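You operate a simulated robot arm through the tools that you are given. There is no shell and no other tool. Be economical: measure what you need, move in short steps, check, and stop when the job is done.

You are at the controls of a simulated robot arm. One attempt, no reset.

Task
Run the middle tall rack to level 5, then park at level 4.
Fine: at the cream cabinet pull the stop button out and switch on; knob off at the end.

Only the result counts: the job must be done as asked and must still hold three seconds after the hand-in. Knocking over, shifting, dropping, spilling or breaking anything else fails it.

Robot
A 7-joint arm with a two-finger parallel gripper, fixed in place. Base frame: the origin is at the foot of the arm, x ahead of it, y to its left, z up. Readings come in m, rad, newtons and seconds.
With the tool pointing down near the work surface it reaches from about 0.1 to 0.68 m from the base axis. Its first joint turns from -2.007 to 2.007 rad. Payload 3.91 kg.
Tool frame: the origin (TCP) lies between the finger pads and is the grasp point; the fingertips stand 0.03 m ahead of it; z points along the fingers, y is the line along which they close. The gripper opens to 0.11 m. The fingers are 0.02 m wide and 0.01 m thick; the gripper's body (0.048 by 0.112 m) begins 0.055 m behind the TCP.
Orientation is that of the tool frame in the base frame, as a unit quaternion [x, y, z, w]. With the fingers straight down and closing along the base's y, the tool's x points along the base's -x, its y along +y and its z along -z.

Tools
- The arm moves only by the tool servo_tool. Its argument "deltas" is one flat list of numbers, 7 for each row, row after row: the turn, a rotation vector about the base's x, y, z in rad, then the shift along the base's x, y, z in m, then the opening, from 0 (shut) to 1 (fully open). In form: [ax, ay, az, x, y, z, claw, ax, ay, az, x, y, z, claw, ...]. A call has 1 to 20 rows; each row is the pose to reach, as a shift and turn from the pose commanded when the call began. Rows are played at 5 a second. More than 0.05 m and 0.15 rad between two rows, or a gripper value outside its range, and nothing of the call is played. Where a pose cannot be reached the arm comes as near as it can. A force on the tool above 40 N (or 10 N above the force at the start of the call, whichever is more), or a blocked arm, ends the call early, and 0.2 s more pass. The fingers move at their own pace (about 0.108 m/s each) and stop on an object; they squeeze with about 23 N. The grip force told is the motor's: it shows also when the fingers shut on nothing. Time passes only in rows, and 0.2 s behind the last, so rows that repeat a pose let the fingers close. It gives the time, the measured TCP pose, the force on the tool (base axes), the opening and the grip force at its end, in the units of the frame above (readings bear some noise), with the torque about the TCP (base axes, N m) and any sound that the robot's microphone picked up, and new pictures: "show" is both (left out), scene, wrist or none.
- Cameras (640 x 400 px; columns grow to the right, rows downward): "scene" is fixed at [0.0468, 0.4914, 1.5551]; the picture's right is [-0.84, -0.55, 0.00], its down [0.30, -0.45, -0.84] and it looks along [0.46, -0.70, 0.54] (base axes); focal length 214 px, centre (320, 200). "wrist" rides on the gripper at [0.072, 0.017, -0.103] in the tool frame; the picture's right is [-0.23, 0.97, 0.00], its down [-0.76, -0.18, -0.62] and it looks along [-0.61, -0.14, 0.78] (tool axes); focal length 222 px, centre (320, 200). There is no depth. A picture from a camera that has moved, and an enlarged one, comes with that camera's place and axes in the base frame and with its lens. The place of the scene camera against the robot may be out by one fixed shift of up to 0.018 m in any direction.
- lift_body(by): slides the trunk up (or, below 0, down) by that many m; the arm rides with it, the base frame stays. It gives what a move gives, with no picture.
- inspect(camera, box): a new picture of the part [left, top, right, bottom] of that camera's present view, enlarged. It takes no simulated time.
- job_done(): hands the job in; it is judged then, once.

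Work in short steps. Places have to be worked out from the pictures, the camera data and where the tool is seen: move nearer, look again, correct. Check each grasp and each placing, and mend what went wrong. You have 120 turns and 200 pictures in all, those below and enlarged ones among them. Open the gripper and draw the arm clear of the work before you hand the job in, unless the task says otherwise; then end with one line.

The tools are called as a command line: name --argument value ..., lists and objects as JSON in quotes. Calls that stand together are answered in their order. servo_tool: Moves the arm, as the interface text tells. Its arguments: {"type":"object","properties":{"deltas":{"type":"array"},"show":{"type":"string","enum":["both","scene","wrist","none"]}},"required":["deltas"]} The other tools are called the same way: lift_body (by) slides the trunk up or down; inspect (camera, box) takes an enlarged picture of a part of a camera's view; job_done () hands the job in.

At the start:

```text
clock: 0.0
eef_pos: [0.2499, 0.3162, 1.37]
tcp_rot: [0.0, 1.0, 0.001, -0.001]
wrist_force: [-0.1, -0.3, -0.5]
wrist_torque: [-0.01, -0.02, -0.01]
grip_width: 0.1101
grasp_force: 0.0
trunk travel left (down, up): [-0.9, 0.09]
```

scene: 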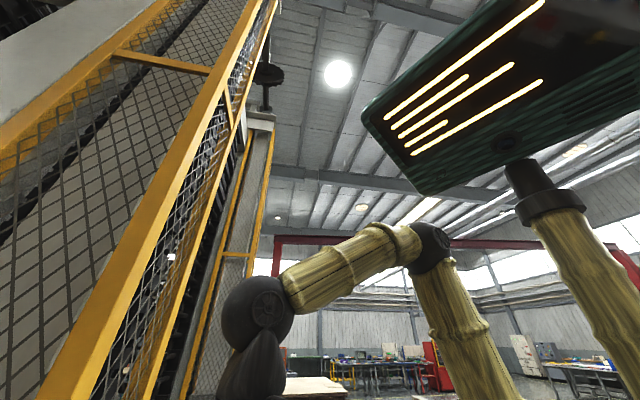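
wrist: 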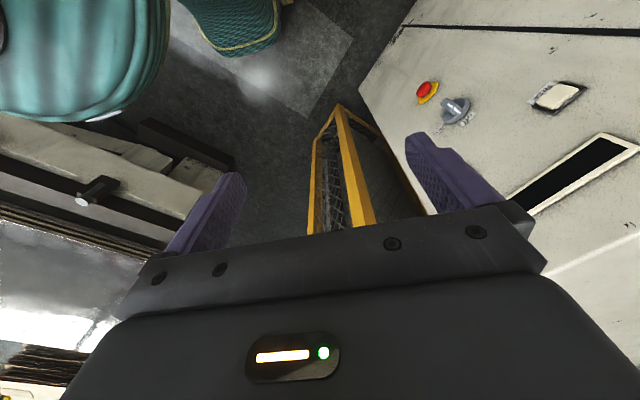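

I'll look at the panel and the rack more closely before moving.

inspect --camera "wrist" --box '[360, 0, 640, 240]'

inspect --camera "scene" --box '[0, 0, 320, 400]'

```text
1.67 times, centred on (500, 120) of wrist
camera zoom: at [0.1766, 0.3339, 1.4727], right [0.23, 0.97, 0.0], down [0.76, -0.18, 0.62], along [0.61, -0.14, -0.78], focal length 370 px, centre (20, 333)
```

zoom: 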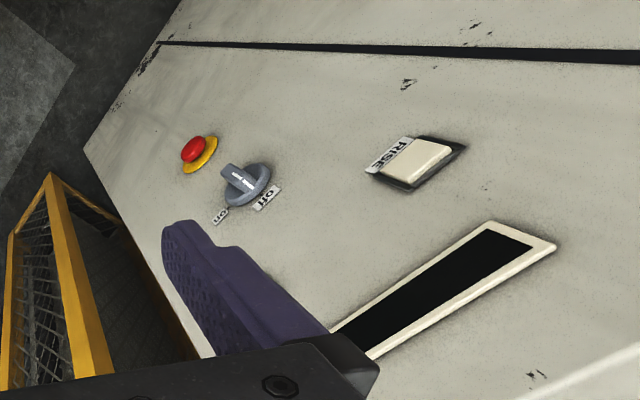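

```text
1.00 times, centred on (160, 200) of scene (not enlarged: the box is as wide or as high as the picture)
camera zoom: at [0.0468, 0.4914, 1.5551], right [-0.84, -0.55, 0.0], down [0.3, -0.45, -0.84], along [0.46, -0.7, 0.54], focal length 214 px, centre (480, 200)
```

zoom: 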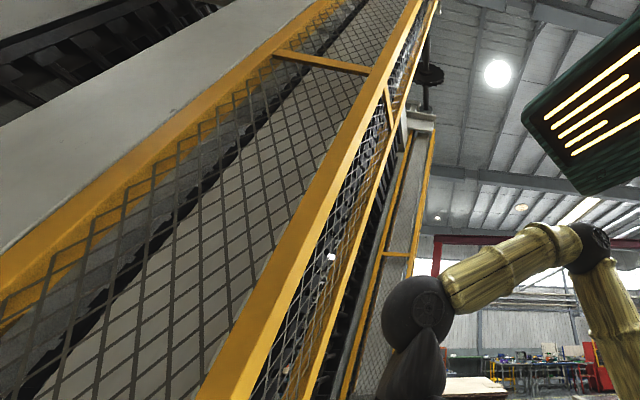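

The panel carries a stop button, a knob, a RISE key and a display. I'll back away a little and yaw the wrist toward the cabinet for a fuller view.

servo_tool --deltas '[0, 0, 0, 0, -0.04, 0.0, 1, 0, 0, 0.13, 0, -0.08, 0.0, 1, 0, 0, 0.26, 0, -0.12, 0, 1, 0, 0, 0.39, 0, -0.12, 0, 1, 0, 0, 0.52, 0, -0.12, 0, 1, 0, 0, 0.65, 0, -0.12, 0, 1]'

```text
clock: 1.4
eef_pos: [0.2512, 0.1981, 1.3689]
tcp_rot: [-0.321, 0.947, 0.0, 0.0]
wrist_force: [0.4, 0.5, 0.3]
wrist_torque: [-0.02, -0.02, -0.01]
grip_width: 0.1102
grasp_force: 0.1
trunk travel left (down, up): [-0.9, 0.09]
camera wrist: at [0.1823, 0.1672, 1.4731], right [-0.41, 0.91, 0.0], down [0.71, 0.32, 0.62], along [0.57, 0.26, -0.78], focal length 222 px, centre (320, 200)
```

scene: 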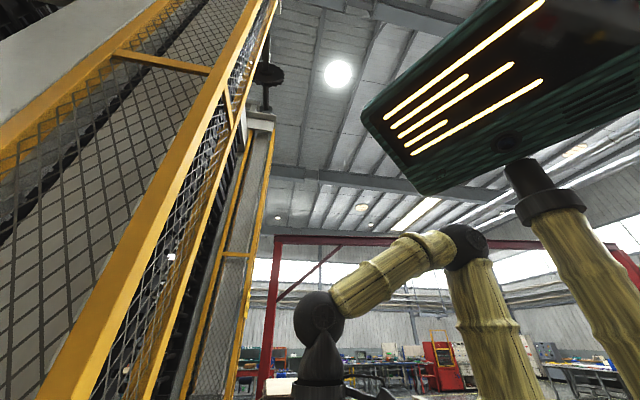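
wrist: 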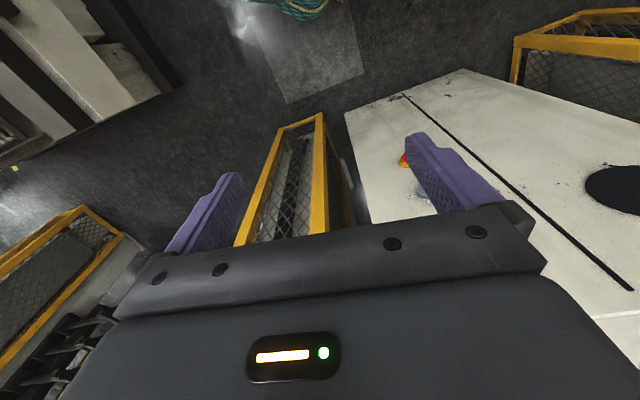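

Triangulating from the two views, the cabinet face is vertical near x+y≈0.99, facing the robot diagonally: stop button z≈0.79, knob z≈0.96, keys z≈1.13, display z≈1.23. I'll pitch the tool up toward the face for a survey view.

servo_tool --deltas '[0.09, -0.119, 0, 0, 0, 0, 1, 0.18, -0.238, 0, 0, 0, 0, 1, 0.27, -0.357, 0, 0, 0, 0, 1, 0.36, -0.476, 0, 0, 0, 0, 1, 0.45, -0.595, 0, 0, 0, 0, 1]'

```text
clock: 2.6
eef_pos: [0.2892, 0.2439, 1.3734]
tcp_rot: [-0.297, 0.882, 0.115, 0.347]
wrist_force: [-1.0, 1.4, -0.3]
wrist_torque: [-0.07, -0.04, -0.07]
grip_width: 0.1098
grasp_force: 0.1
out of reach, approached as far as the arm can: row 3, 4, 5
trunk travel left (down, up): [-0.9, 0.09]
camera wrist: at [0.1803, 0.1829, 1.3983], right [-0.46, 0.88, 0.15], down [0.21, -0.06, 0.98], along [0.86, 0.48, -0.16], focal length 222 px, centre (320, 200)
```

scene: 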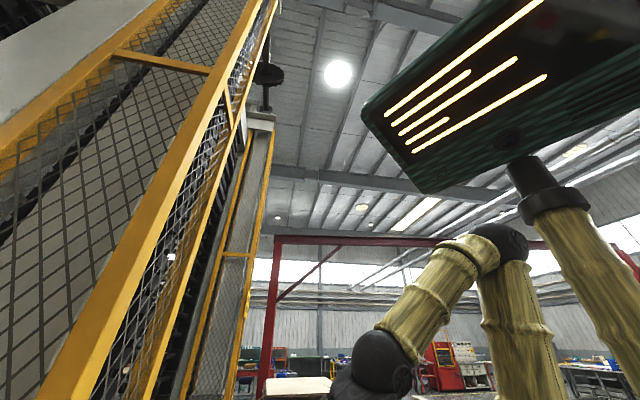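
wrist: 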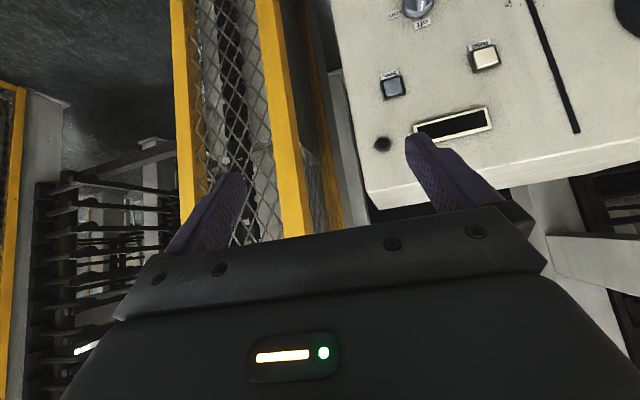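

Now both keys are visible. Zooming in on the labels and the racks.

inspect --camera "wrist" --box '[340, 0, 540, 170]'

inspect --camera "wrist" --box '[0, 60, 340, 260]'

```text
2.35 times, centred on (440, 85) of wrist
camera zoom: at [0.1803, 0.1829, 1.3983], right [-0.46, 0.88, 0.15], down [0.21, -0.06, 0.98], along [0.86, 0.48, -0.16], focal length 523 px, centre (38, 471)
```

zoom: 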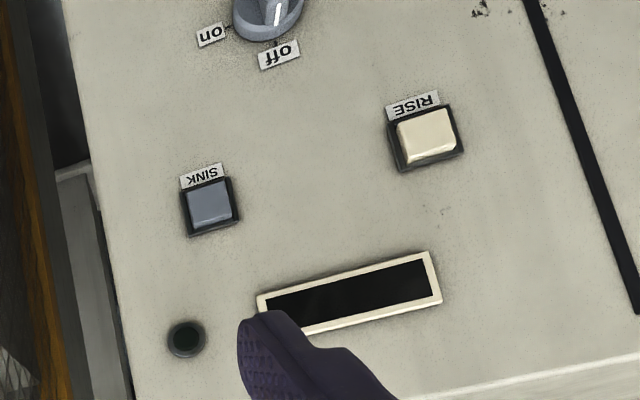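

```text
1.88 times, centred on (170, 160) of wrist
camera zoom: at [0.1803, 0.1829, 1.3983], right [-0.46, 0.88, 0.15], down [0.21, -0.06, 0.98], along [0.86, 0.48, -0.16], focal length 418 px, centre (602, 275)
```

zoom: 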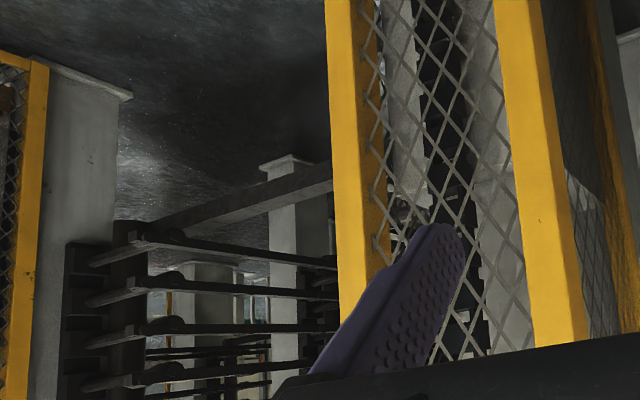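

Keys are SINK and RISE (labels upside-down because the camera is inverted); the knob now points to "off". The working heights are lower than the arm, so I'll lower the trunk carefully.

lift_body --by -0.15

```text
clock: 4.3
eef_pos: [0.2912, 0.2391, 1.223]
tcp_rot: [-0.297, 0.883, 0.116, 0.345]
wrist_force: [-0.2, 0.0, -0.5]
wrist_torque: [0.02, -0.01, 0.01]
grip_width: 0.1098
grasp_force: 0.0
trunk travel left (down, up): [-0.75, 0.24]
```

No contact; lower further.

lift_body --by -0.2

servo_tool --deltas '[0, 0, 0, 0, 0, 0, 1]'

```text
clock: 6.5
eef_pos: [0.2901, 0.2403, 1.0226]
tcp_rot: [-0.298, 0.883, 0.116, 0.345]
wrist_force: [-0.2, -0.9, 0.0]
wrist_torque: [0.0, 0.0, 0.05]
grip_width: 0.11
grasp_force: 0.1
trunk travel left (down, up): [-0.55, 0.44]
```

```text
clock: 6.9
eef_pos: [0.2907, 0.2394, 1.0218]
tcp_rot: [-0.298, 0.883, 0.116, 0.344]
wrist_force: [0.3, 0.0, -0.3]
wrist_torque: [0.01, 0.06, 0.02]
grip_width: 0.1098
grasp_force: 0.1
trunk travel left (down, up): [-0.55, 0.44]
camera wrist: at [0.1816, 0.1786, 1.0488], right [-0.46, 0.88, 0.15], down [0.22, -0.06, 0.97], along [0.86, 0.48, -0.16], focal length 222 px, centre (320, 200)
```

scene: 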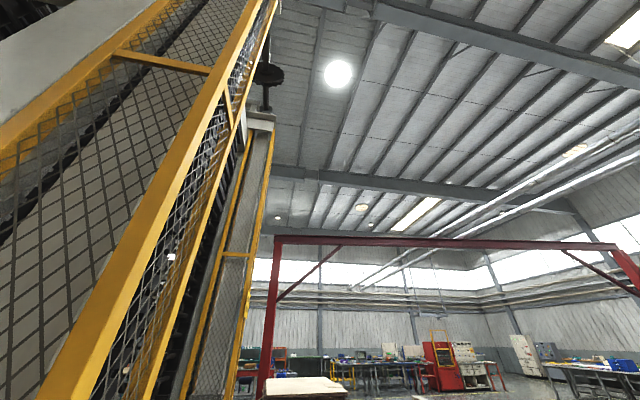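
wrist: 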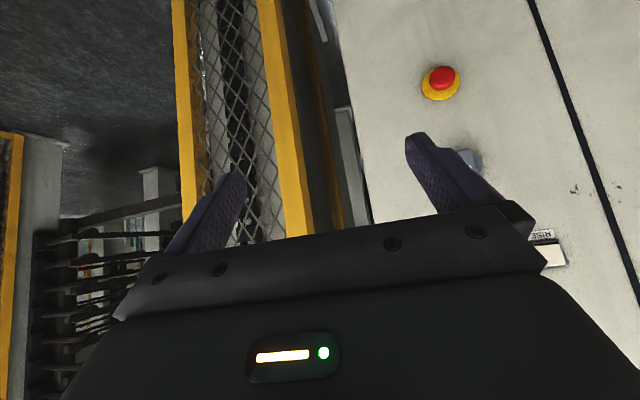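

Stop button is re-measured at about (0.395, 0.595, 0.795). I'll level the tool while moving to a stand-off in front of it.

servo_tool --deltas '[0.063, -0.083, 0, 0, 0.02, -0.03, 1, 0.126, -0.166, 0, 0, 0.04, -0.06, 1, 0.189, -0.249, 0, 0, 0.07, -0.09, 1, 0.252, -0.332, 0, 0, 0.1, -0.12, 1, 0.315, -0.415, 0, 0, 0.13, -0.15, 1, 0.378, -0.498, 0, 0, 0.16, -0.18, 1, 0.441, -0.581, 0, 0, 0.19, -0.2, 1, 0.502, -0.66, 0, 0, 0.21, -0.22, 1]' --show "wrist"

```text
clock: 8.7
eef_pos: [0.269, 0.3901, 1.0456]
tcp_rot: [-0.225, 0.669, 0.225, 0.672]
wrist_force: [0.1, 0.6, 0.9]
wrist_torque: [0.03, -0.01, 0.06]
grip_width: 0.11
grasp_force: 0.1
out of reach, approached as far as the arm can: row 1, 2, 3, 4, 5, 6, 7, 8
trunk travel left (down, up): [-0.55, 0.44]
camera wrist: at [0.175, 0.3422, 0.9726], right [-0.59, 0.78, 0.23], down [-0.39, -0.52, 0.76], along [0.71, 0.36, 0.61], focal length 222 px, centre (320, 200)
```

wrist: 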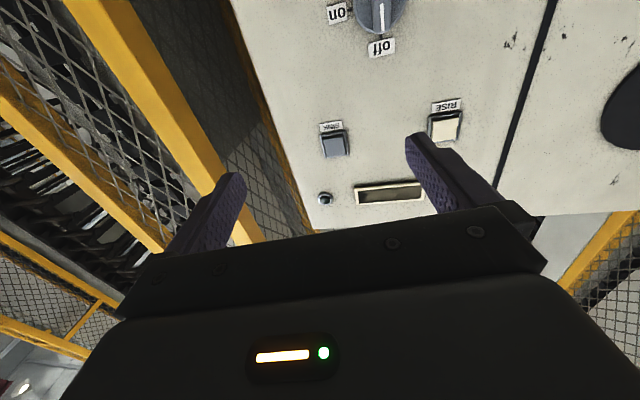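

The arm can't level out that low relative to the trunk, so lower the trunk 0.25 m (nothing below the gripper in view).

lift_body --by -0.25

servo_tool --deltas '[0, 0, 0.067, 0, 0.02, 0, 1, 0, 0, 0.134, 0, 0.04, 0, 1]' --show "wrist"

```text
clock: 11.3
eef_pos: [0.2687, 0.3907, 0.7964]
tcp_rot: [-0.226, 0.67, 0.226, 0.67]
wrist_force: [-0.4, -0.6, 0.6]
wrist_torque: [0.03, -0.01, -0.01]
grip_width: 0.1101
grasp_force: 0.0
trunk travel left (down, up): [-0.3, 0.69]
```

```text
clock: 11.9
eef_pos: [0.2669, 0.4269, 0.8043]
tcp_rot: [-0.27, 0.653, 0.271, 0.653]
wrist_force: [0.1, 0.3, -0.6]
wrist_torque: [-0.04, 0.02, 0.01]
grip_width: 0.11
grasp_force: 0.0
out of reach, approached as far as the arm can: row 1, 2
trunk travel left (down, up): [-0.3, 0.69]
camera wrist: at [0.1811, 0.3658, 0.7314], right [-0.69, 0.69, 0.23], down [-0.32, -0.57, 0.76], along [0.65, 0.45, 0.61], focal length 222 px, centre (320, 200)
```

wrist: 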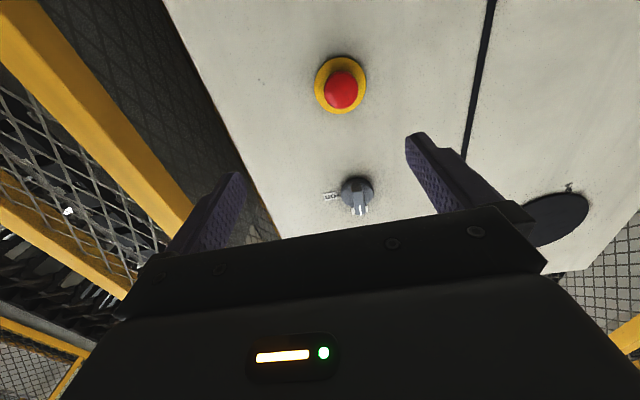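

Tool is now level and square to the face; the button re-measures at (0.394, 0.596, 0.800). Centre laterally and move in to fingertips ~0.07 m off the plane.

servo_tool --deltas '[0, 0, 0, 0.019, 0.033, -0.002, 1, 0, 0, 0, 0.038, 0.066, -0.004, 1, 0, 0, 0, 0.0566, 0.099, -0.004, 1]' --show "wrist"

```text
clock: 12.7
eef_pos: [0.3064, 0.4807, 0.8477]
tcp_rot: [-0.269, 0.654, 0.27, 0.654]
wrist_force: [-0.3, 0.6, 0.3]
wrist_torque: [0.03, 0.01, -0.01]
grip_width: 0.11
grasp_force: 0.0
out of reach, approached as far as the arm can: row 1, 2, 3
trunk travel left (down, up): [-0.3, 0.69]
camera wrist: at [0.2218, 0.419, 0.7751], right [-0.69, 0.69, 0.23], down [-0.32, -0.57, 0.76], along [0.65, 0.45, 0.61], focal length 222 px, centre (320, 200)
```

wrist: 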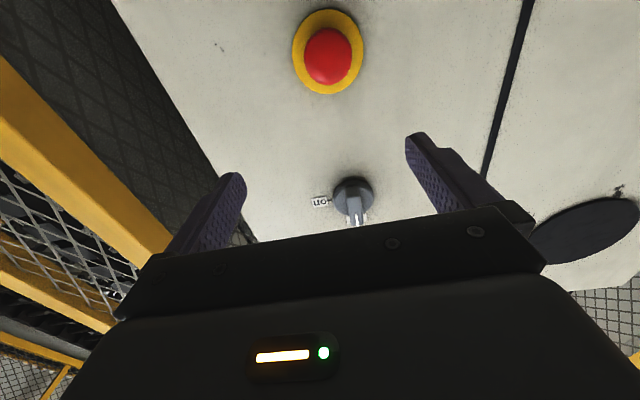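

The arm still sits too high on extension, so lower the trunk another 0.2 m and command the position again.

lift_body --by -0.2

servo_tool --deltas '[0, 0, 0, 0.005, 0.01, 0.05, 1, 0, 0, 0, 0.01, 0.025, 0.1, 1, 0, 0, 0, 0.017, 0.045, 0.148, 1]' --show "wrist"

```text
clock: 14.9
eef_pos: [0.3072, 0.4807, 0.6481]
tcp_rot: [-0.269, 0.654, 0.27, 0.653]
wrist_force: [-0.5, -0.1, -0.3]
wrist_torque: [-0.03, -0.02, -0.04]
grip_width: 0.1101
grasp_force: 0.1
trunk travel left (down, up): [-0.1, 0.89]
```

```text
refused: row 1 steps farther than a row can; nothing moved
```

Steps were slightly too large; repeating with finer rows.

servo_tool --deltas '[0, 0, 0, 0.004, 0.01, 0.037, 1, 0, 0, 0, 0.008, 0.02, 0.074, 1, 0, 0, 0, 0.012, 0.032, 0.111, 1, 0, 0, 0, 0.017, 0.045, 0.15, 1]' --show "wrist"

```text
clock: 15.9
eef_pos: [0.3341, 0.5156, 0.8022]
tcp_rot: [-0.259, 0.657, 0.272, 0.654]
wrist_force: [0.2, -0.5, 0.3]
wrist_torque: [-0.02, -0.01, 0.02]
grip_width: 0.1104
grasp_force: 0.0
trunk travel left (down, up): [-0.1, 0.89]
camera wrist: at [0.2466, 0.4579, 0.7293], right [-0.68, 0.69, 0.25], down [-0.31, -0.57, 0.76], along [0.67, 0.43, 0.61], focal length 222 px, centre (320, 200)
```

wrist: 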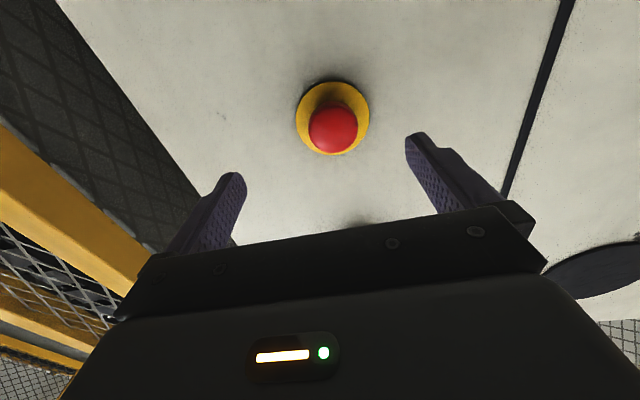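

Now in reach. Button at s≈0.141, head protrudes ~2.5 cm, ~4 cm diameter. I'll centre and advance to put fingertips around the head.

servo_tool --deltas '[0, 0, 0, 0.005, 0.025, -0.002, 1, 0, 0, 0, 0.019, 0.038, -0.003, 1, 0, 0, 0, 0.031, 0.049, -0.003, 1]' --show "wrist"

```text
clock: 16.7
eef_pos: [0.3486, 0.5639, 0.7947]
tcp_rot: [-0.27, 0.654, 0.27, 0.654]
wrist_force: [-0.1, 0.8, -0.8]
wrist_torque: [-0.01, 0.0, 0.04]
grip_width: 0.1096
grasp_force: 0.0
out of reach, approached as far as the arm can: row 3
trunk travel left (down, up): [-0.1, 0.89]
camera wrist: at [0.2627, 0.5031, 0.7223], right [-0.69, 0.69, 0.23], down [-0.32, -0.56, 0.76], along [0.65, 0.45, 0.61], focal length 222 px, centre (320, 200)
```

wrist: 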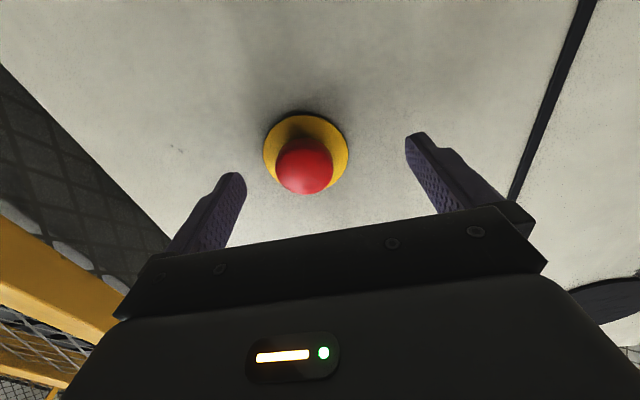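

Nearly there but at the reach limit (d≈0.645). Lowering the trunk a bit more gave reach before; first back off slightly, then lower 0.09.

servo_tool --deltas '[0, 0, 0, -0.03, -0.04, 0, 1]' --show "none"

lift_body --by -0.09

```text
clock: 17.1
eef_pos: [0.3201, 0.5224, 0.7956]
tcp_rot: [-0.27, 0.653, 0.268, 0.654]
wrist_force: [0.3, 0.4, -0.7]
wrist_torque: [0.02, -0.01, 0.02]
grip_width: 0.1101
grasp_force: 0.1
trunk travel left (down, up): [-0.1, 0.89]
```

```text
clock: 18.3
eef_pos: [0.319, 0.5231, 0.7041]
tcp_rot: [-0.269, 0.654, 0.269, 0.654]
wrist_force: [-0.4, -0.3, 0.2]
wrist_torque: [0.01, -0.01, -0.02]
grip_width: 0.1098
grasp_force: 0.1
trunk travel left (down, up): [-0.01, 0.98]
```

Rise back to z≈0.798, then advance to d≈0.657.

servo_tool --deltas '[0, 0, 0, 0.001, -0.001, 0.047, 1, 0, 0, 0, 0.003, -0.003, 0.094, 1, 0, 0, 0, 0.024, 0.018, 0.094, 1, 0, 0, 0, 0.046, 0.04, 0.094, 1]' --show "wrist"

```text
clock: 19.3
eef_pos: [0.3666, 0.5627, 0.7974]
tcp_rot: [-0.27, 0.653, 0.27, 0.654]
wrist_force: [-0.1, 0.8, -0.1]
wrist_torque: [0.01, 0.02, -0.04]
grip_width: 0.1099
grasp_force: 0.0
trunk travel left (down, up): [-0.01, 0.98]
camera wrist: at [0.2808, 0.5019, 0.7248], right [-0.69, 0.69, 0.23], down [-0.32, -0.56, 0.76], along [0.65, 0.45, 0.61], focal length 222 px, centre (320, 200)
```

wrist: 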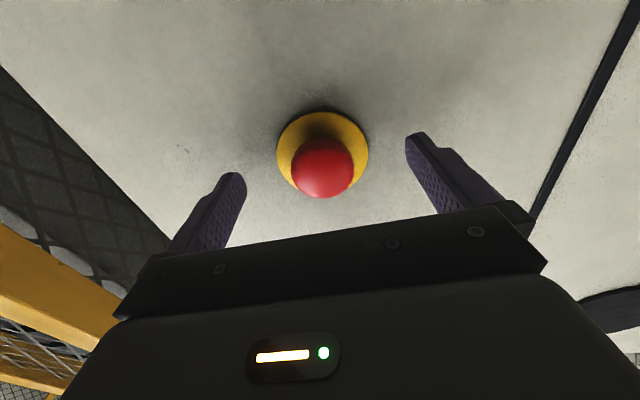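

Aligned and in reach. Advance 4 mm more and close the fingers on the head.

servo_tool --deltas '[0, 0, 0, 0.003, 0.003, 0.001, 1, 0, 0, 0, 0.003, 0.003, 0.001, 0.3, 0, 0, 0, 0.003, 0.003, 0.001, 0, 0, 0, 0, 0.003, 0.003, 0.001, 0, 0, 0, 0, 0.003, 0.003, 0.001, 0]' --show "wrist"

```text
clock: 20.5
eef_pos: [0.369, 0.5647, 0.7986]
tcp_rot: [-0.27, 0.653, 0.269, 0.654]
wrist_force: [-2.0, 4.5, 1.8]
wrist_torque: [0.02, -0.02, 0.14]
grip_width: 0.0403
grasp_force: 44.9
trunk travel left (down, up): [-0.01, 0.98]
camera wrist: at [0.2826, 0.505, 0.7261], right [-0.69, 0.69, 0.23], down [-0.32, -0.57, 0.76], along [0.65, 0.45, 0.61], focal length 222 px, centre (320, 200)
```

wrist: 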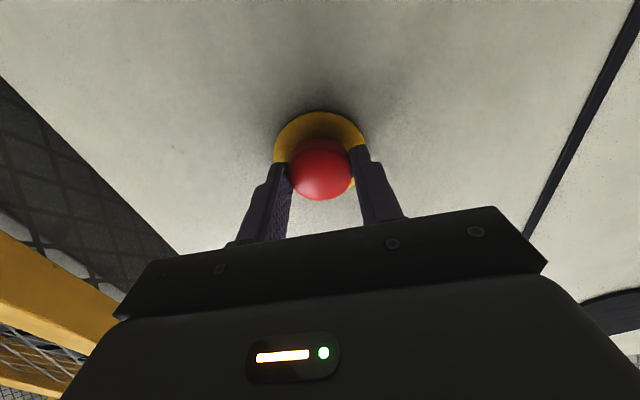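

Gripped at 40 mm width. Pull straight back a couple of centimetres in small rows.

servo_tool --deltas '[0, 0, 0, -0.003, -0.003, 0, 0, 0, 0, 0, -0.006, -0.006, 0, 0, 0, 0, 0, -0.01, -0.01, 0, 0, 0, 0, 0, -0.014, -0.014, 0, 0]' --show "wrist"

```text
clock: 21.3
eef_pos: [0.3601, 0.5587, 0.7996]
tcp_rot: [-0.273, 0.652, 0.269, 0.654]
wrist_force: [17.9, 26.8, 6.4]
wrist_torque: [0.04, -0.06, 0.14]
grip_width: 0.0405
grasp_force: 45.4
trunk travel left (down, up): [-0.01, 0.98]
stopped in row 3: the force on the tool passed its limit at 42 N (the readings are from after the stop); the commanded pose is now the measured one
camera wrist: at [0.2757, 0.4976, 0.7259], right [-0.69, 0.69, 0.22], down [-0.32, -0.56, 0.76], along [0.65, 0.45, 0.61], focal length 222 px, centre (320, 200)
```

wrist: 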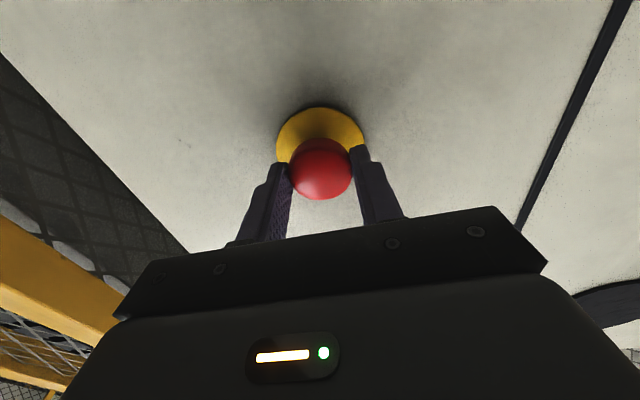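

The button came about 1 cm with the fingers, then met a hard stop – likely fully out. Release and look.

servo_tool --deltas '[0, 0, 0, 0, 0, 0, 0.5, 0, 0, 0, 0, 0, 0, 1, 0, 0, 0, -0.02, -0.02, 0, 1, 0, 0, 0, -0.045, -0.045, 0, 1]' --show "wrist"

```text
clock: 22.3
eef_pos: [0.3148, 0.5117, 0.8]
tcp_rot: [-0.27, 0.652, 0.269, 0.655]
wrist_force: [0.3, 0.1, 0.4]
wrist_torque: [0.01, 0.0, 0.03]
grip_width: 0.1101
grasp_force: 0.1
trunk travel left (down, up): [-0.01, 0.98]
camera wrist: at [0.2302, 0.4503, 0.7266], right [-0.69, 0.69, 0.23], down [-0.32, -0.57, 0.76], along [0.65, 0.45, 0.61], focal length 222 px, centre (320, 200)
```

wrist: 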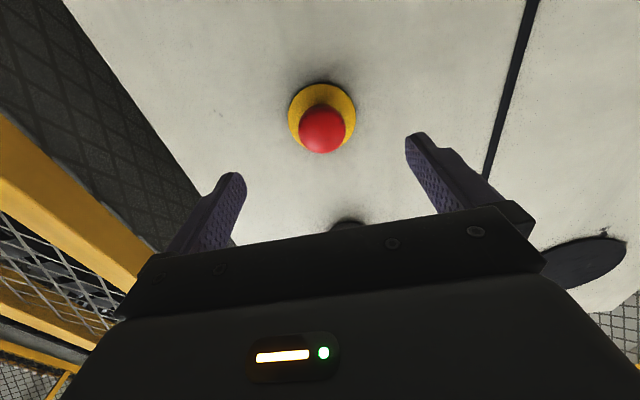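

inspect --camera "wrist" --box '[260, 60, 400, 180]'

```text
3.33 times, centred on (330, 120) of wrist
camera zoom: at [0.2302, 0.4503, 0.7266], right [-0.69, 0.69, 0.23], down [-0.32, -0.57, 0.76], along [0.65, 0.45, 0.61], focal length 740 px, centre (287, 467)
```

zoom: 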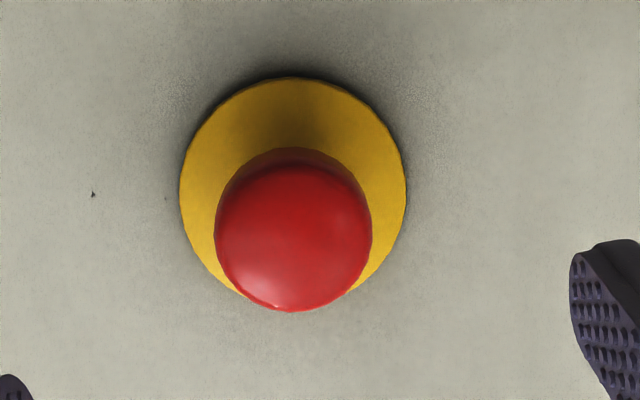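

Button looks further out than before (head now overhangs the ring). Next: raise the trunk to the knob's height (z≈0.962, s≈0.14).

lift_body --by 0.16

servo_tool --deltas '[0, 0, 0, 0, 0, 0.0, 1]' --show "wrist"

inspect --camera "wrist" --box '[220, 40, 440, 220]'

```text
clock: 24.1
eef_pos: [0.3155, 0.5111, 0.9593]
tcp_rot: [-0.271, 0.652, 0.27, 0.655]
wrist_force: [-1.2, -0.3, -0.1]
wrist_torque: [-0.02, -0.01, 0.04]
grip_width: 0.1101
grasp_force: 0.1
trunk travel left (down, up): [-0.17, 0.82]
```

```text
clock: 24.6
eef_pos: [0.3155, 0.5115, 0.9605]
tcp_rot: [-0.271, 0.652, 0.27, 0.654]
wrist_force: [-0.7, -0.6, -0.1]
wrist_torque: [0.01, -0.03, -0.02]
grip_width: 0.1101
grasp_force: 0.0
trunk travel left (down, up): [-0.17, 0.82]
camera wrist: at [0.2301, 0.4505, 0.8867], right [-0.69, 0.69, 0.22], down [-0.32, -0.57, 0.76], along [0.65, 0.45, 0.61], focal length 222 px, centre (320, 200)
```

wrist: 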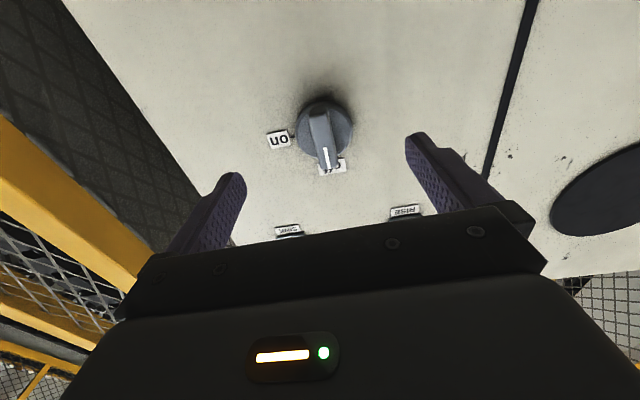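

```text
2.22 times, centred on (330, 130) of wrist
camera zoom: at [0.2301, 0.4505, 0.8867], right [-0.69, 0.69, 0.22], down [-0.32, -0.57, 0.76], along [0.65, 0.45, 0.61], focal length 494 px, centre (298, 356)
```

zoom: 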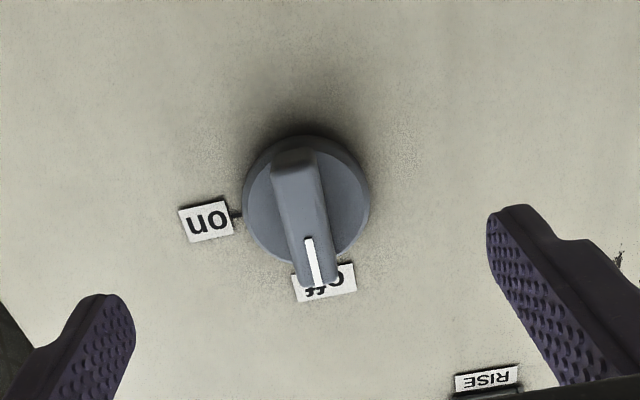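

Knob centre at s≈0.1405, z≈0.967, bar vertical ("off"), "on" is 90° clockwise facing the panel. Advance with fingers on either side of the bar.

servo_tool --deltas '[0, 0, 0, 0.02, 0.022, 0.005, 1, 0, 0, 0, 0.035, 0.0377, 0.0055, 1, 0, 0, 0, 0.046, 0.0487, 0.0055, 1]' --show "wrist"

```text
clock: 25.4
eef_pos: [0.3622, 0.5596, 0.965]
tcp_rot: [-0.27, 0.653, 0.269, 0.655]
wrist_force: [0.5, 0.1, 0.0]
wrist_torque: [0.0, 0.0, 0.0]
grip_width: 0.1101
grasp_force: 0.1
trunk travel left (down, up): [-0.17, 0.82]
camera wrist: at [0.2762, 0.4992, 0.892], right [-0.69, 0.69, 0.22], down [-0.32, -0.57, 0.76], along [0.65, 0.45, 0.61], focal length 222 px, centre (320, 200)
```

wrist: 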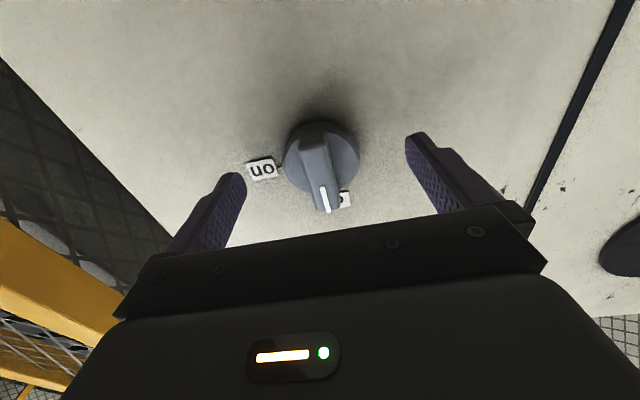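

Well aligned; close on the bar.

servo_tool --deltas '[0, 0, 0, 0, 0, 0, 0.4, 0, 0, 0, 0, 0, 0, 0, 0, 0, 0, 0, 0, 0, 0, 0, 0, 0, 0, 0, 0, 0]' --show "wrist"

```text
clock: 26.4
eef_pos: [0.3614, 0.5596, 0.9662]
tcp_rot: [-0.271, 0.652, 0.27, 0.655]
wrist_force: [1.3, -1.7, -0.7]
wrist_torque: [0.02, 0.17, 0.1]
grip_width: 0.0177
grasp_force: 44.7
trunk travel left (down, up): [-0.17, 0.82]
camera wrist: at [0.2764, 0.4988, 0.8923], right [-0.69, 0.69, 0.22], down [-0.32, -0.57, 0.76], along [0.65, 0.45, 0.61], focal length 222 px, centre (320, 200)
```

wrist: 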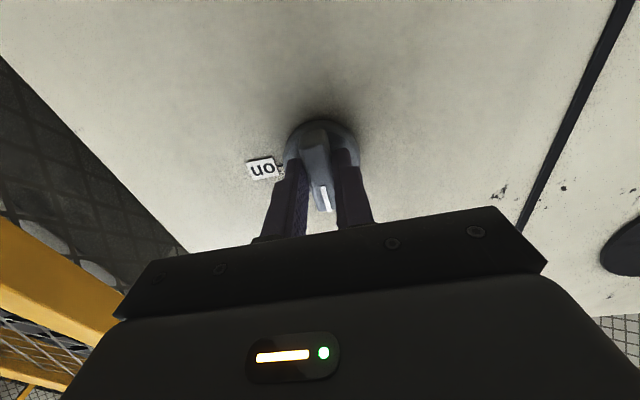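

Bar gripped (17.7 mm). Rotate the tool clockwise (positive about the approach axis) half-way and check.

servo_tool --deltas '[0.0925, 0.0925, 0, 0, 0, 0, 0, 0.185, 0.185, 0, 0, 0, 0, 0, 0.2775, 0.2775, 0, 0, 0, 0, 0, 0.37, 0.37, 0, 0, 0, 0, 0, 0.4625, 0.4625, 0, 0, 0, 0, 0, 0.555, 0.555, 0, 0, 0, 0, 0]' --show "wrist"

```text
clock: 27.8
eef_pos: [0.3596, 0.5618, 0.9668]
tcp_rot: [-0.001, 0.706, 0.501, 0.5]
wrist_force: [3.3, 27.4, 18.6]
wrist_torque: [0.32, -0.5, -0.19]
grip_width: 0.0177
grasp_force: 45.1
trunk travel left (down, up): [-0.17, 0.82]
camera wrist: at [0.2415, 0.5335, 0.9266], right [-0.38, 0.37, 0.85], down [0.03, -0.91, 0.41], along [0.93, 0.18, 0.33], focal length 222 px, centre (320, 200)
```

wrist: 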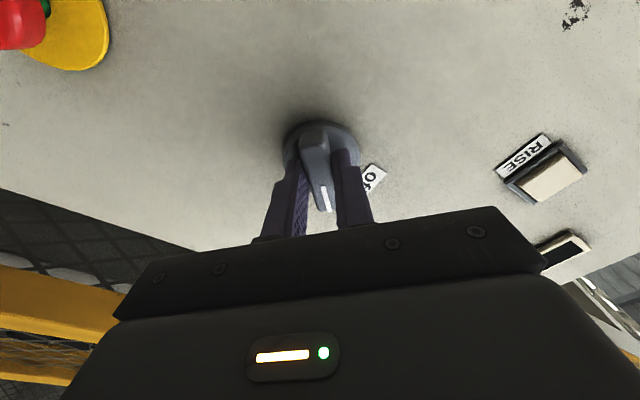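

Knob is turning with the gripper (and the stop button shows a green ring – it's out). Continue the rest, easing the side load slightly.

servo_tool --deltas '[0, 0, 0, -0.0015, 0.0025, 0.0015, 0, 0.0925, 0.0925, 0, -0.0015, 0.0025, 0.0015, 0, 0.185, 0.185, 0, -0.0015, 0.0025, 0.0015, 0, 0.2775, 0.2775, 0, -0.0015, 0.0025, 0.0015, 0, 0.37, 0.37, 0, -0.0015, 0.0025, 0.0015, 0, 0.4625, 0.4625, 0, -0.0015, 0.0025, 0.0015, 0, 0.555, 0.555, 0, -0.0015, 0.0025, 0.0015, 0]' --show "wrist"

```text
clock: 29.4
eef_pos: [0.3578, 0.5624, 0.9707]
tcp_rot: [0.27, 0.652, 0.654, 0.272]
wrist_force: [3.8, 25.8, 32.5]
wrist_torque: [0.1, -0.31, -0.6]
grip_width: 0.0178
grasp_force: 44.9
trunk travel left (down, up): [-0.17, 0.82]
camera wrist: at [0.2336, 0.5412, 0.9859], right [0.16, -0.16, 0.97], down [0.1, -0.98, -0.18], along [0.98, 0.12, -0.14], focal length 222 px, centre (320, 200)
```

wrist: 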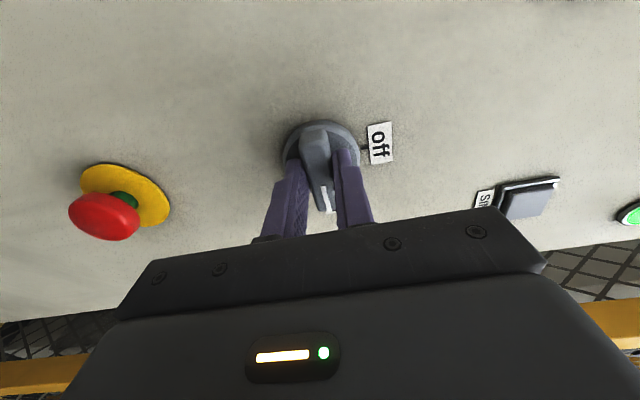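

Lamp turned green: power is on. Release and back away.

servo_tool --deltas '[0, 0, 0, 0, 0, 0, 0.4, 0, 0, 0, 0, 0, 0, 0.6, 0, 0, 0, -0.025, -0.025, 0, 0.6, 0, 0, 0, -0.06, -0.06, 0, 0.6, 0, 0, 0, -0.09, -0.09, 0, 0.6]' --show "wrist"

```text
clock: 30.8
eef_pos: [0.2865, 0.4622, 0.9681]
tcp_rot: [0.285, 0.648, 0.65, 0.277]
wrist_force: [1.2, -0.9, -0.3]
wrist_torque: [0.01, 0.03, 0.12]
grip_width: 0.066
grasp_force: 0.1
trunk travel left (down, up): [-0.17, 0.82]
stopped in row 5: the arm was blocked; the commanded pose is now the measured one
camera wrist: at [0.1618, 0.4454, 0.9861], right [0.17, -0.17, 0.97], down [0.06, -0.98, -0.18], along [0.98, 0.09, -0.15], focal length 222 px, centre (320, 200)
```

wrist: 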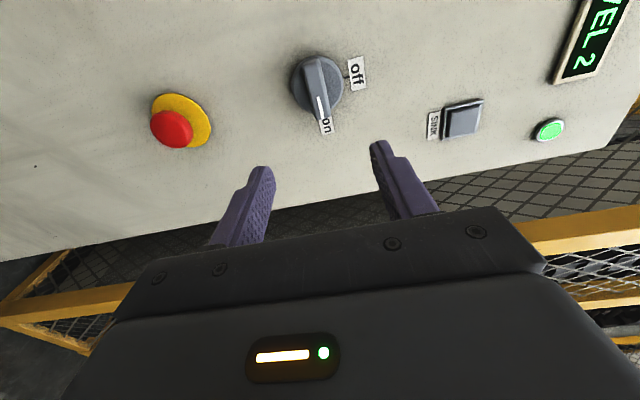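

Display reads LEVEL 2 and the knob is on "on". Raise the trunk to key height and shift toward RISE (s≈0.228, z≈1.13) with fingers closed.

lift_body --by 0.16

servo_tool --deltas '[0, 0, 0.01, -0.024, 0.024, 0.001, 0, 0, 0, 0.02, -0.048, 0.048, 0.001, 0, 0, 0, 0.03, -0.072, 0.072, 0.001, 0]' --show "wrist"

```text
clock: 32.6
eef_pos: [0.2862, 0.4649, 1.1274]
tcp_rot: [0.284, 0.649, 0.65, 0.276]
wrist_force: [0.2, 0.4, -0.3]
wrist_torque: [-0.02, -0.01, -0.03]
grip_width: 0.066
grasp_force: 0.1
trunk travel left (down, up): [-0.33, 0.66]
```

```text
clock: 33.4
eef_pos: [0.2133, 0.5388, 1.1309]
tcp_rot: [0.273, 0.652, 0.654, 0.269]
wrist_force: [-1.2, 0.1, -0.3]
wrist_torque: [0.04, 0.0, -0.12]
grip_width: 0.0001
grasp_force: 22.9
trunk travel left (down, up): [-0.33, 0.66]
camera wrist: at [0.0879, 0.5168, 1.1477], right [0.17, -0.17, 0.97], down [0.1, -0.98, -0.18], along [0.98, 0.12, -0.15], focal length 222 px, centre (320, 200)
```

wrist: 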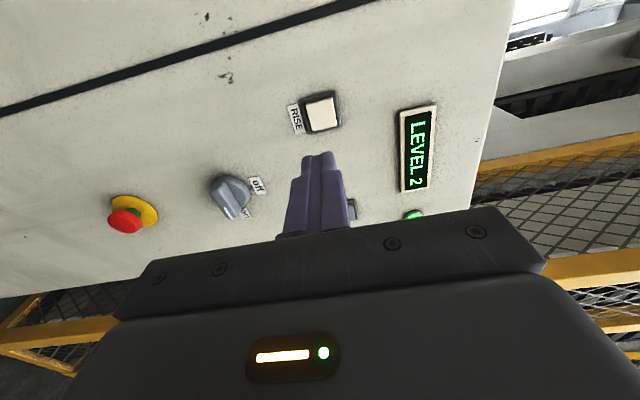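

Display in clear view. RISE measures s≈0.224, z≈1.128. Advance to tips ~2 cm from the key.

servo_tool --deltas '[0, 0, 0, 0.03, 0.024, -0.001, 0, 0, 0, 0, 0.06, 0.048, -0.002, 0, 0, 0, 0, 0.081, 0.072, -0.003, 0]' --show "wrist"

```text
clock: 34.2
eef_pos: [0.2964, 0.6113, 1.1264]
tcp_rot: [0.274, 0.653, 0.653, 0.267]
wrist_force: [-0.6, 0.6, 0.0]
wrist_torque: [0.0, 0.0, 0.0]
grip_width: 0.0002
grasp_force: 23.3
trunk travel left (down, up): [-0.33, 0.66]
camera wrist: at [0.1711, 0.5885, 1.1435], right [0.17, -0.16, 0.97], down [0.1, -0.98, -0.18], along [0.98, 0.12, -0.15], focal length 222 px, centre (320, 200)
```

wrist: 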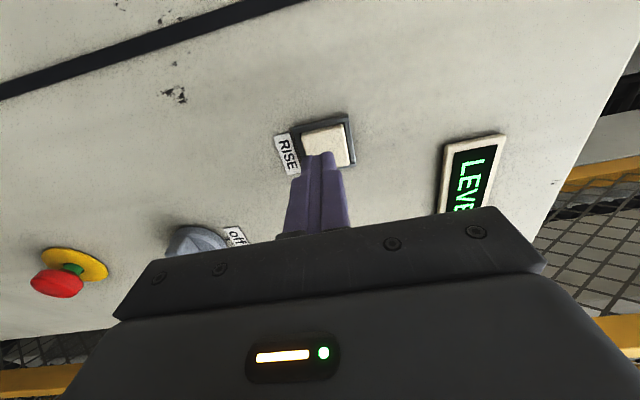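

Fingertip is over the key, but the digit is hidden here. Give one short press, then back off to read the display.

servo_tool --deltas '[0, 0, 0, 0.008, 0.008, 0, 0, 0, 0, 0, 0.015, 0.015, 0, 0, 0, 0, 0, 0, 0, 0, 0, 0, 0, 0, -0.03, -0.03, 0, 0, 0, 0, 0, -0.055, -0.055, 0, 0]' --show "wrist"

```text
clock: 35.4
eef_pos: [0.2395, 0.5546, 1.1258]
tcp_rot: [0.274, 0.653, 0.653, 0.267]
wrist_force: [0.8, -0.1, 1.1]
wrist_torque: [0.0, -0.02, 0.02]
grip_width: 0.0001
grasp_force: 23.6
trunk travel left (down, up): [-0.33, 0.66]
camera wrist: at [0.1153, 0.5329, 1.1435], right [0.17, -0.17, 0.97], down [0.1, -0.98, -0.18], along [0.98, 0.12, -0.15], focal length 222 px, centre (320, 200)
```

wrist: 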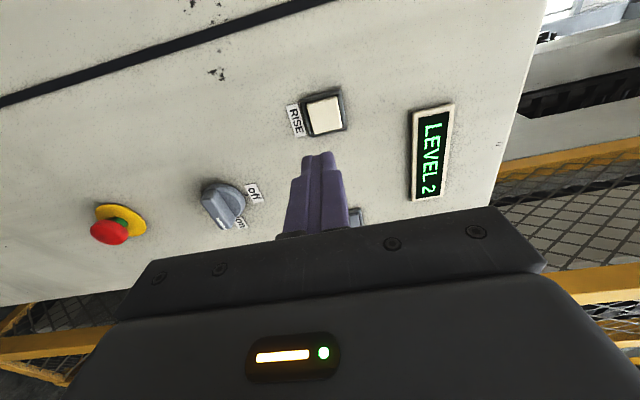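

Still LEVEL 2. Rolling the tool further should bring the whole display clear of the gripper while pressing; try +0.6 rad.

servo_tool --deltas '[0.09, 0.09, 0, 0.007, 0.007, 0, 0, 0.18, 0.18, 0, 0.014, 0.014, 0, 0, 0.27, 0.27, 0, 0.021, 0.021, 0, 0, 0.36, 0.36, 0, 0.03, 0.03, 0, 0, 0.43, 0.43, 0, 0.045, 0.045, 0, 0]' --show "wrist"

```text
clock: 36.6
eef_pos: [0.2863, 0.5961, 1.1237]
tcp_rot: [0.457, 0.54, 0.705, 0.059]
wrist_force: [-0.3, -0.5, -0.4]
wrist_torque: [-0.01, 0.02, 0.01]
grip_width: 0.0
grasp_force: 22.6
trunk travel left (down, up): [-0.33, 0.66]
camera wrist: at [0.1776, 0.5589, 1.1799], right [0.53, -0.53, 0.66], down [-0.08, -0.81, -0.59], along [0.84, 0.26, -0.47], focal length 222 px, centre (320, 200)
```

wrist: 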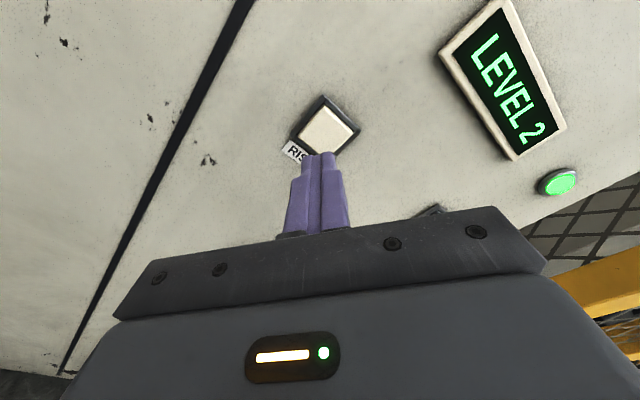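

Whole display visible now. Advance onto the key and hold briefly to read the force.

servo_tool --deltas '[0, 0, 0, 0.01, 0.017, 0.004, 0, 0, 0, 0, 0.02, 0.026, 0.004, 0, 0, 0, 0, 0.023, 0.029, 0.004, 0]' --show "wrist"

```text
clock: 37.4
eef_pos: [0.307, 0.6257, 1.1304]
tcp_rot: [0.457, 0.541, 0.704, 0.058]
wrist_force: [-1.3, -0.7, -0.2]
wrist_torque: [-0.02, 0.01, -0.02]
grip_width: 0.0
grasp_force: 22.7
trunk travel left (down, up): [-0.33, 0.66]
heard: click
camera wrist: at [0.2003, 0.5894, 1.1856], right [0.53, -0.53, 0.66], down [-0.07, -0.81, -0.58], along [0.84, 0.26, -0.47], focal length 222 px, centre (320, 200)
```

wrist: 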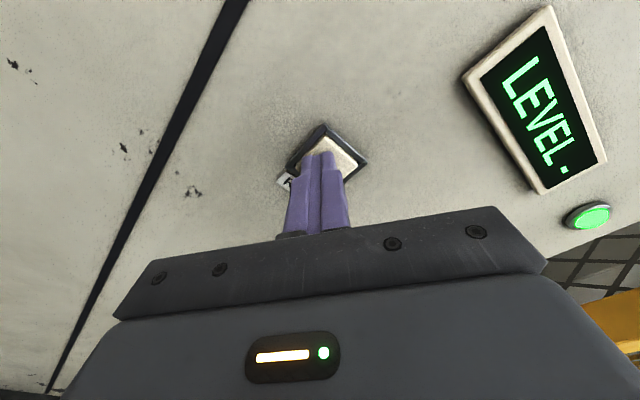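

Click heard, and the display shows "LEVEL ." – the rack is moving. Hold for a short time and watch.

servo_tool --deltas '[0, 0, 0, 0, 0, 0, 0, 0, 0, 0, 0, 0, 0, 0]' --show "wrist"

```text
clock: 38.0
eef_pos: [0.3072, 0.6273, 1.13]
tcp_rot: [0.456, 0.542, 0.703, 0.058]
wrist_force: [0.2, -1.4, 0.0]
wrist_torque: [-0.06, -0.01, -0.01]
grip_width: 0.0001
grasp_force: 23.2
trunk travel left (down, up): [-0.33, 0.66]
camera wrist: at [0.2001, 0.5892, 1.1856], right [0.53, -0.53, 0.66], down [-0.07, -0.81, -0.58], along [0.84, 0.26, -0.47], focal length 222 px, centre (320, 200)
```

wrist: 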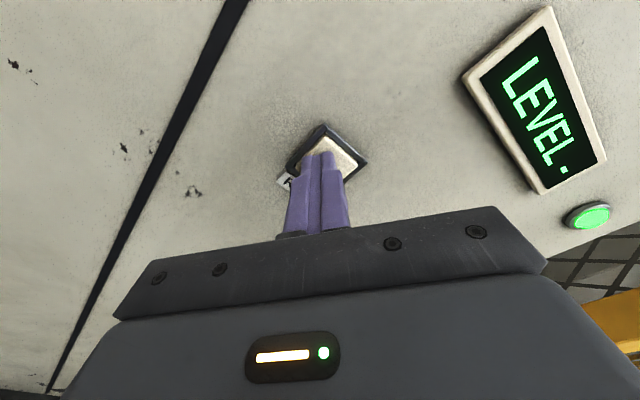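

servo_tool --deltas '[0, 0, 0, 0, 0, 0, 0, 0, 0, 0, 0, 0, 0, 0, 0, 0, 0, 0, 0, 0, 0]' --show "wrist"

```text
clock: 38.8
eef_pos: [0.3094, 0.6275, 1.1288]
tcp_rot: [0.456, 0.542, 0.704, 0.058]
wrist_force: [-0.9, -0.7, -0.8]
wrist_torque: [-0.01, 0.0, 0.03]
grip_width: 0.0
grasp_force: 23.3
trunk travel left (down, up): [-0.33, 0.66]
camera wrist: at [0.2001, 0.5892, 1.1857], right [0.53, -0.53, 0.66], down [-0.07, -0.81, -0.58], along [0.84, 0.26, -0.47], focal length 222 px, centre (320, 200)
```

wrist: 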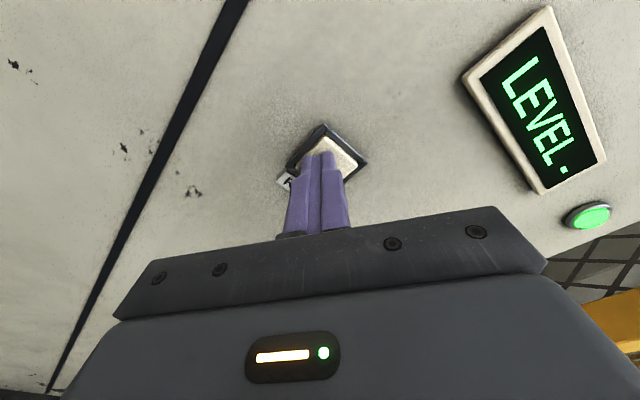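

servo_tool --deltas '[0, 0, 0, 0, 0, 0, 0, 0, 0, 0, 0, 0, 0, 0, 0, 0, 0, 0, 0, 0, 0, 0, 0, 0, 0, 0, 0, 0]' --show "wrist"

```text
clock: 39.8
eef_pos: [0.3076, 0.6264, 1.1313]
tcp_rot: [0.457, 0.541, 0.703, 0.058]
wrist_force: [-0.6, -1.3, 0.7]
wrist_torque: [-0.02, 0.01, 0.01]
grip_width: 0.0001
grasp_force: 22.9
trunk travel left (down, up): [-0.33, 0.66]
camera wrist: at [0.2001, 0.5892, 1.1857], right [0.53, -0.53, 0.66], down [-0.07, -0.81, -0.58], along [0.84, 0.26, -0.47], focal length 222 px, centre (320, 200)
```

wrist: 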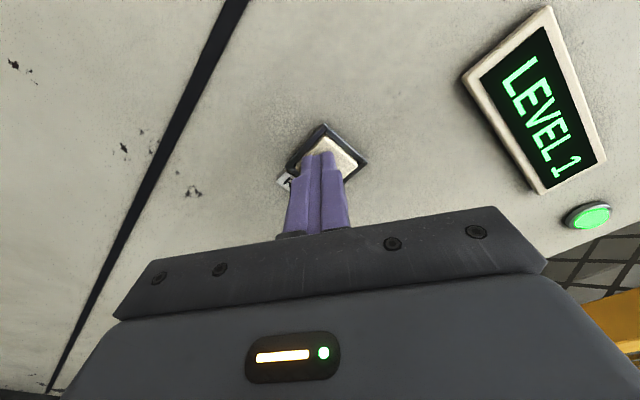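

It reads LEVEL 1 – RISE counts the number down. Release now and see whether it stays.

servo_tool --deltas '[0, 0, 0, -0.02, -0.02, 0, 0]' --show "wrist"

```text
clock: 40.2
eef_pos: [0.2893, 0.6076, 1.1295]
tcp_rot: [0.457, 0.541, 0.704, 0.059]
wrist_force: [0.3, 1.8, -0.4]
wrist_torque: [-0.03, -0.03, 0.04]
grip_width: 0.0
grasp_force: 23.5
trunk travel left (down, up): [-0.33, 0.66]
camera wrist: at [0.1808, 0.5694, 1.1851], right [0.53, -0.53, 0.66], down [-0.07, -0.81, -0.58], along [0.84, 0.26, -0.47], focal length 222 px, centre (320, 200)
```

wrist: 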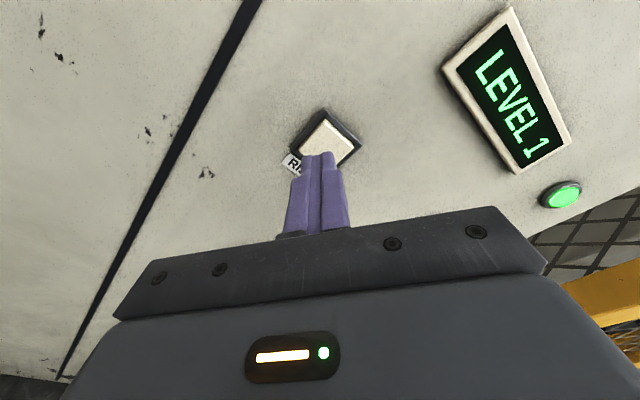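

SINK should raise the number. Back off, undo the extra roll (so the display stays in view), and move to SINK (s≈0.064, z≈1.126).

servo_tool --deltas '[-0.07, -0.07, 0, -0.021, -0.021, 0, 0, -0.14, -0.14, 0, -0.042, -0.042, 0, 0, -0.21, -0.21, 0, -0.014, -0.07, -0.001, 0, -0.28, -0.28, 0, 0.014, -0.098, -0.002, 0, -0.36, -0.36, 0, 0.042, -0.126, -0.003, 0, -0.43, -0.43, 0, 0.071, -0.155, -0.003, 0]' --show "wrist"

```text
clock: 41.6
eef_pos: [0.3579, 0.4517, 1.1255]
tcp_rot: [0.273, 0.653, 0.653, 0.268]
wrist_force: [-0.6, -0.1, 0.3]
wrist_torque: [0.01, 0.0, -0.02]
grip_width: 0.0001
grasp_force: 23.1
trunk travel left (down, up): [-0.33, 0.66]
camera wrist: at [0.2336, 0.4298, 1.1436], right [0.17, -0.16, 0.97], down [0.1, -0.98, -0.18], along [0.98, 0.12, -0.15], focal length 222 px, centre (320, 200)
```

wrist: 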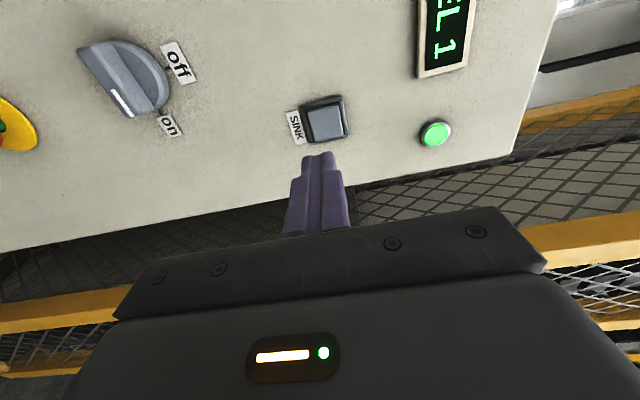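

SINK at s≈0.065, z≈1.13. Advance to ~1.5 cm off the key.

servo_tool --deltas '[0, 0, 0, 0.027, 0.025, 0.003, 0, 0, 0, 0, 0.051, 0.049, 0.004, 0]' --show "wrist"

```text
clock: 42.2
eef_pos: [0.4098, 0.501, 1.1311]
tcp_rot: [0.273, 0.653, 0.654, 0.267]
wrist_force: [0.8, 0.4, 1.0]
wrist_torque: [-0.02, -0.02, 0.01]
grip_width: 0.0002
grasp_force: 23.2
trunk travel left (down, up): [-0.33, 0.66]
camera wrist: at [0.2852, 0.4793, 1.1486], right [0.17, -0.16, 0.97], down [0.1, -0.98, -0.18], along [0.98, 0.12, -0.15], focal length 222 px, centre (320, 200)
```

wrist: 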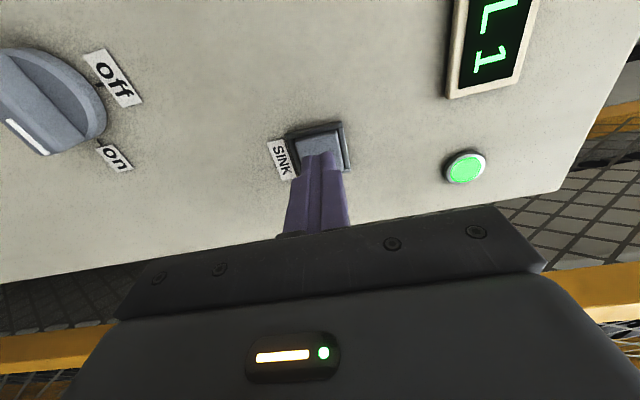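

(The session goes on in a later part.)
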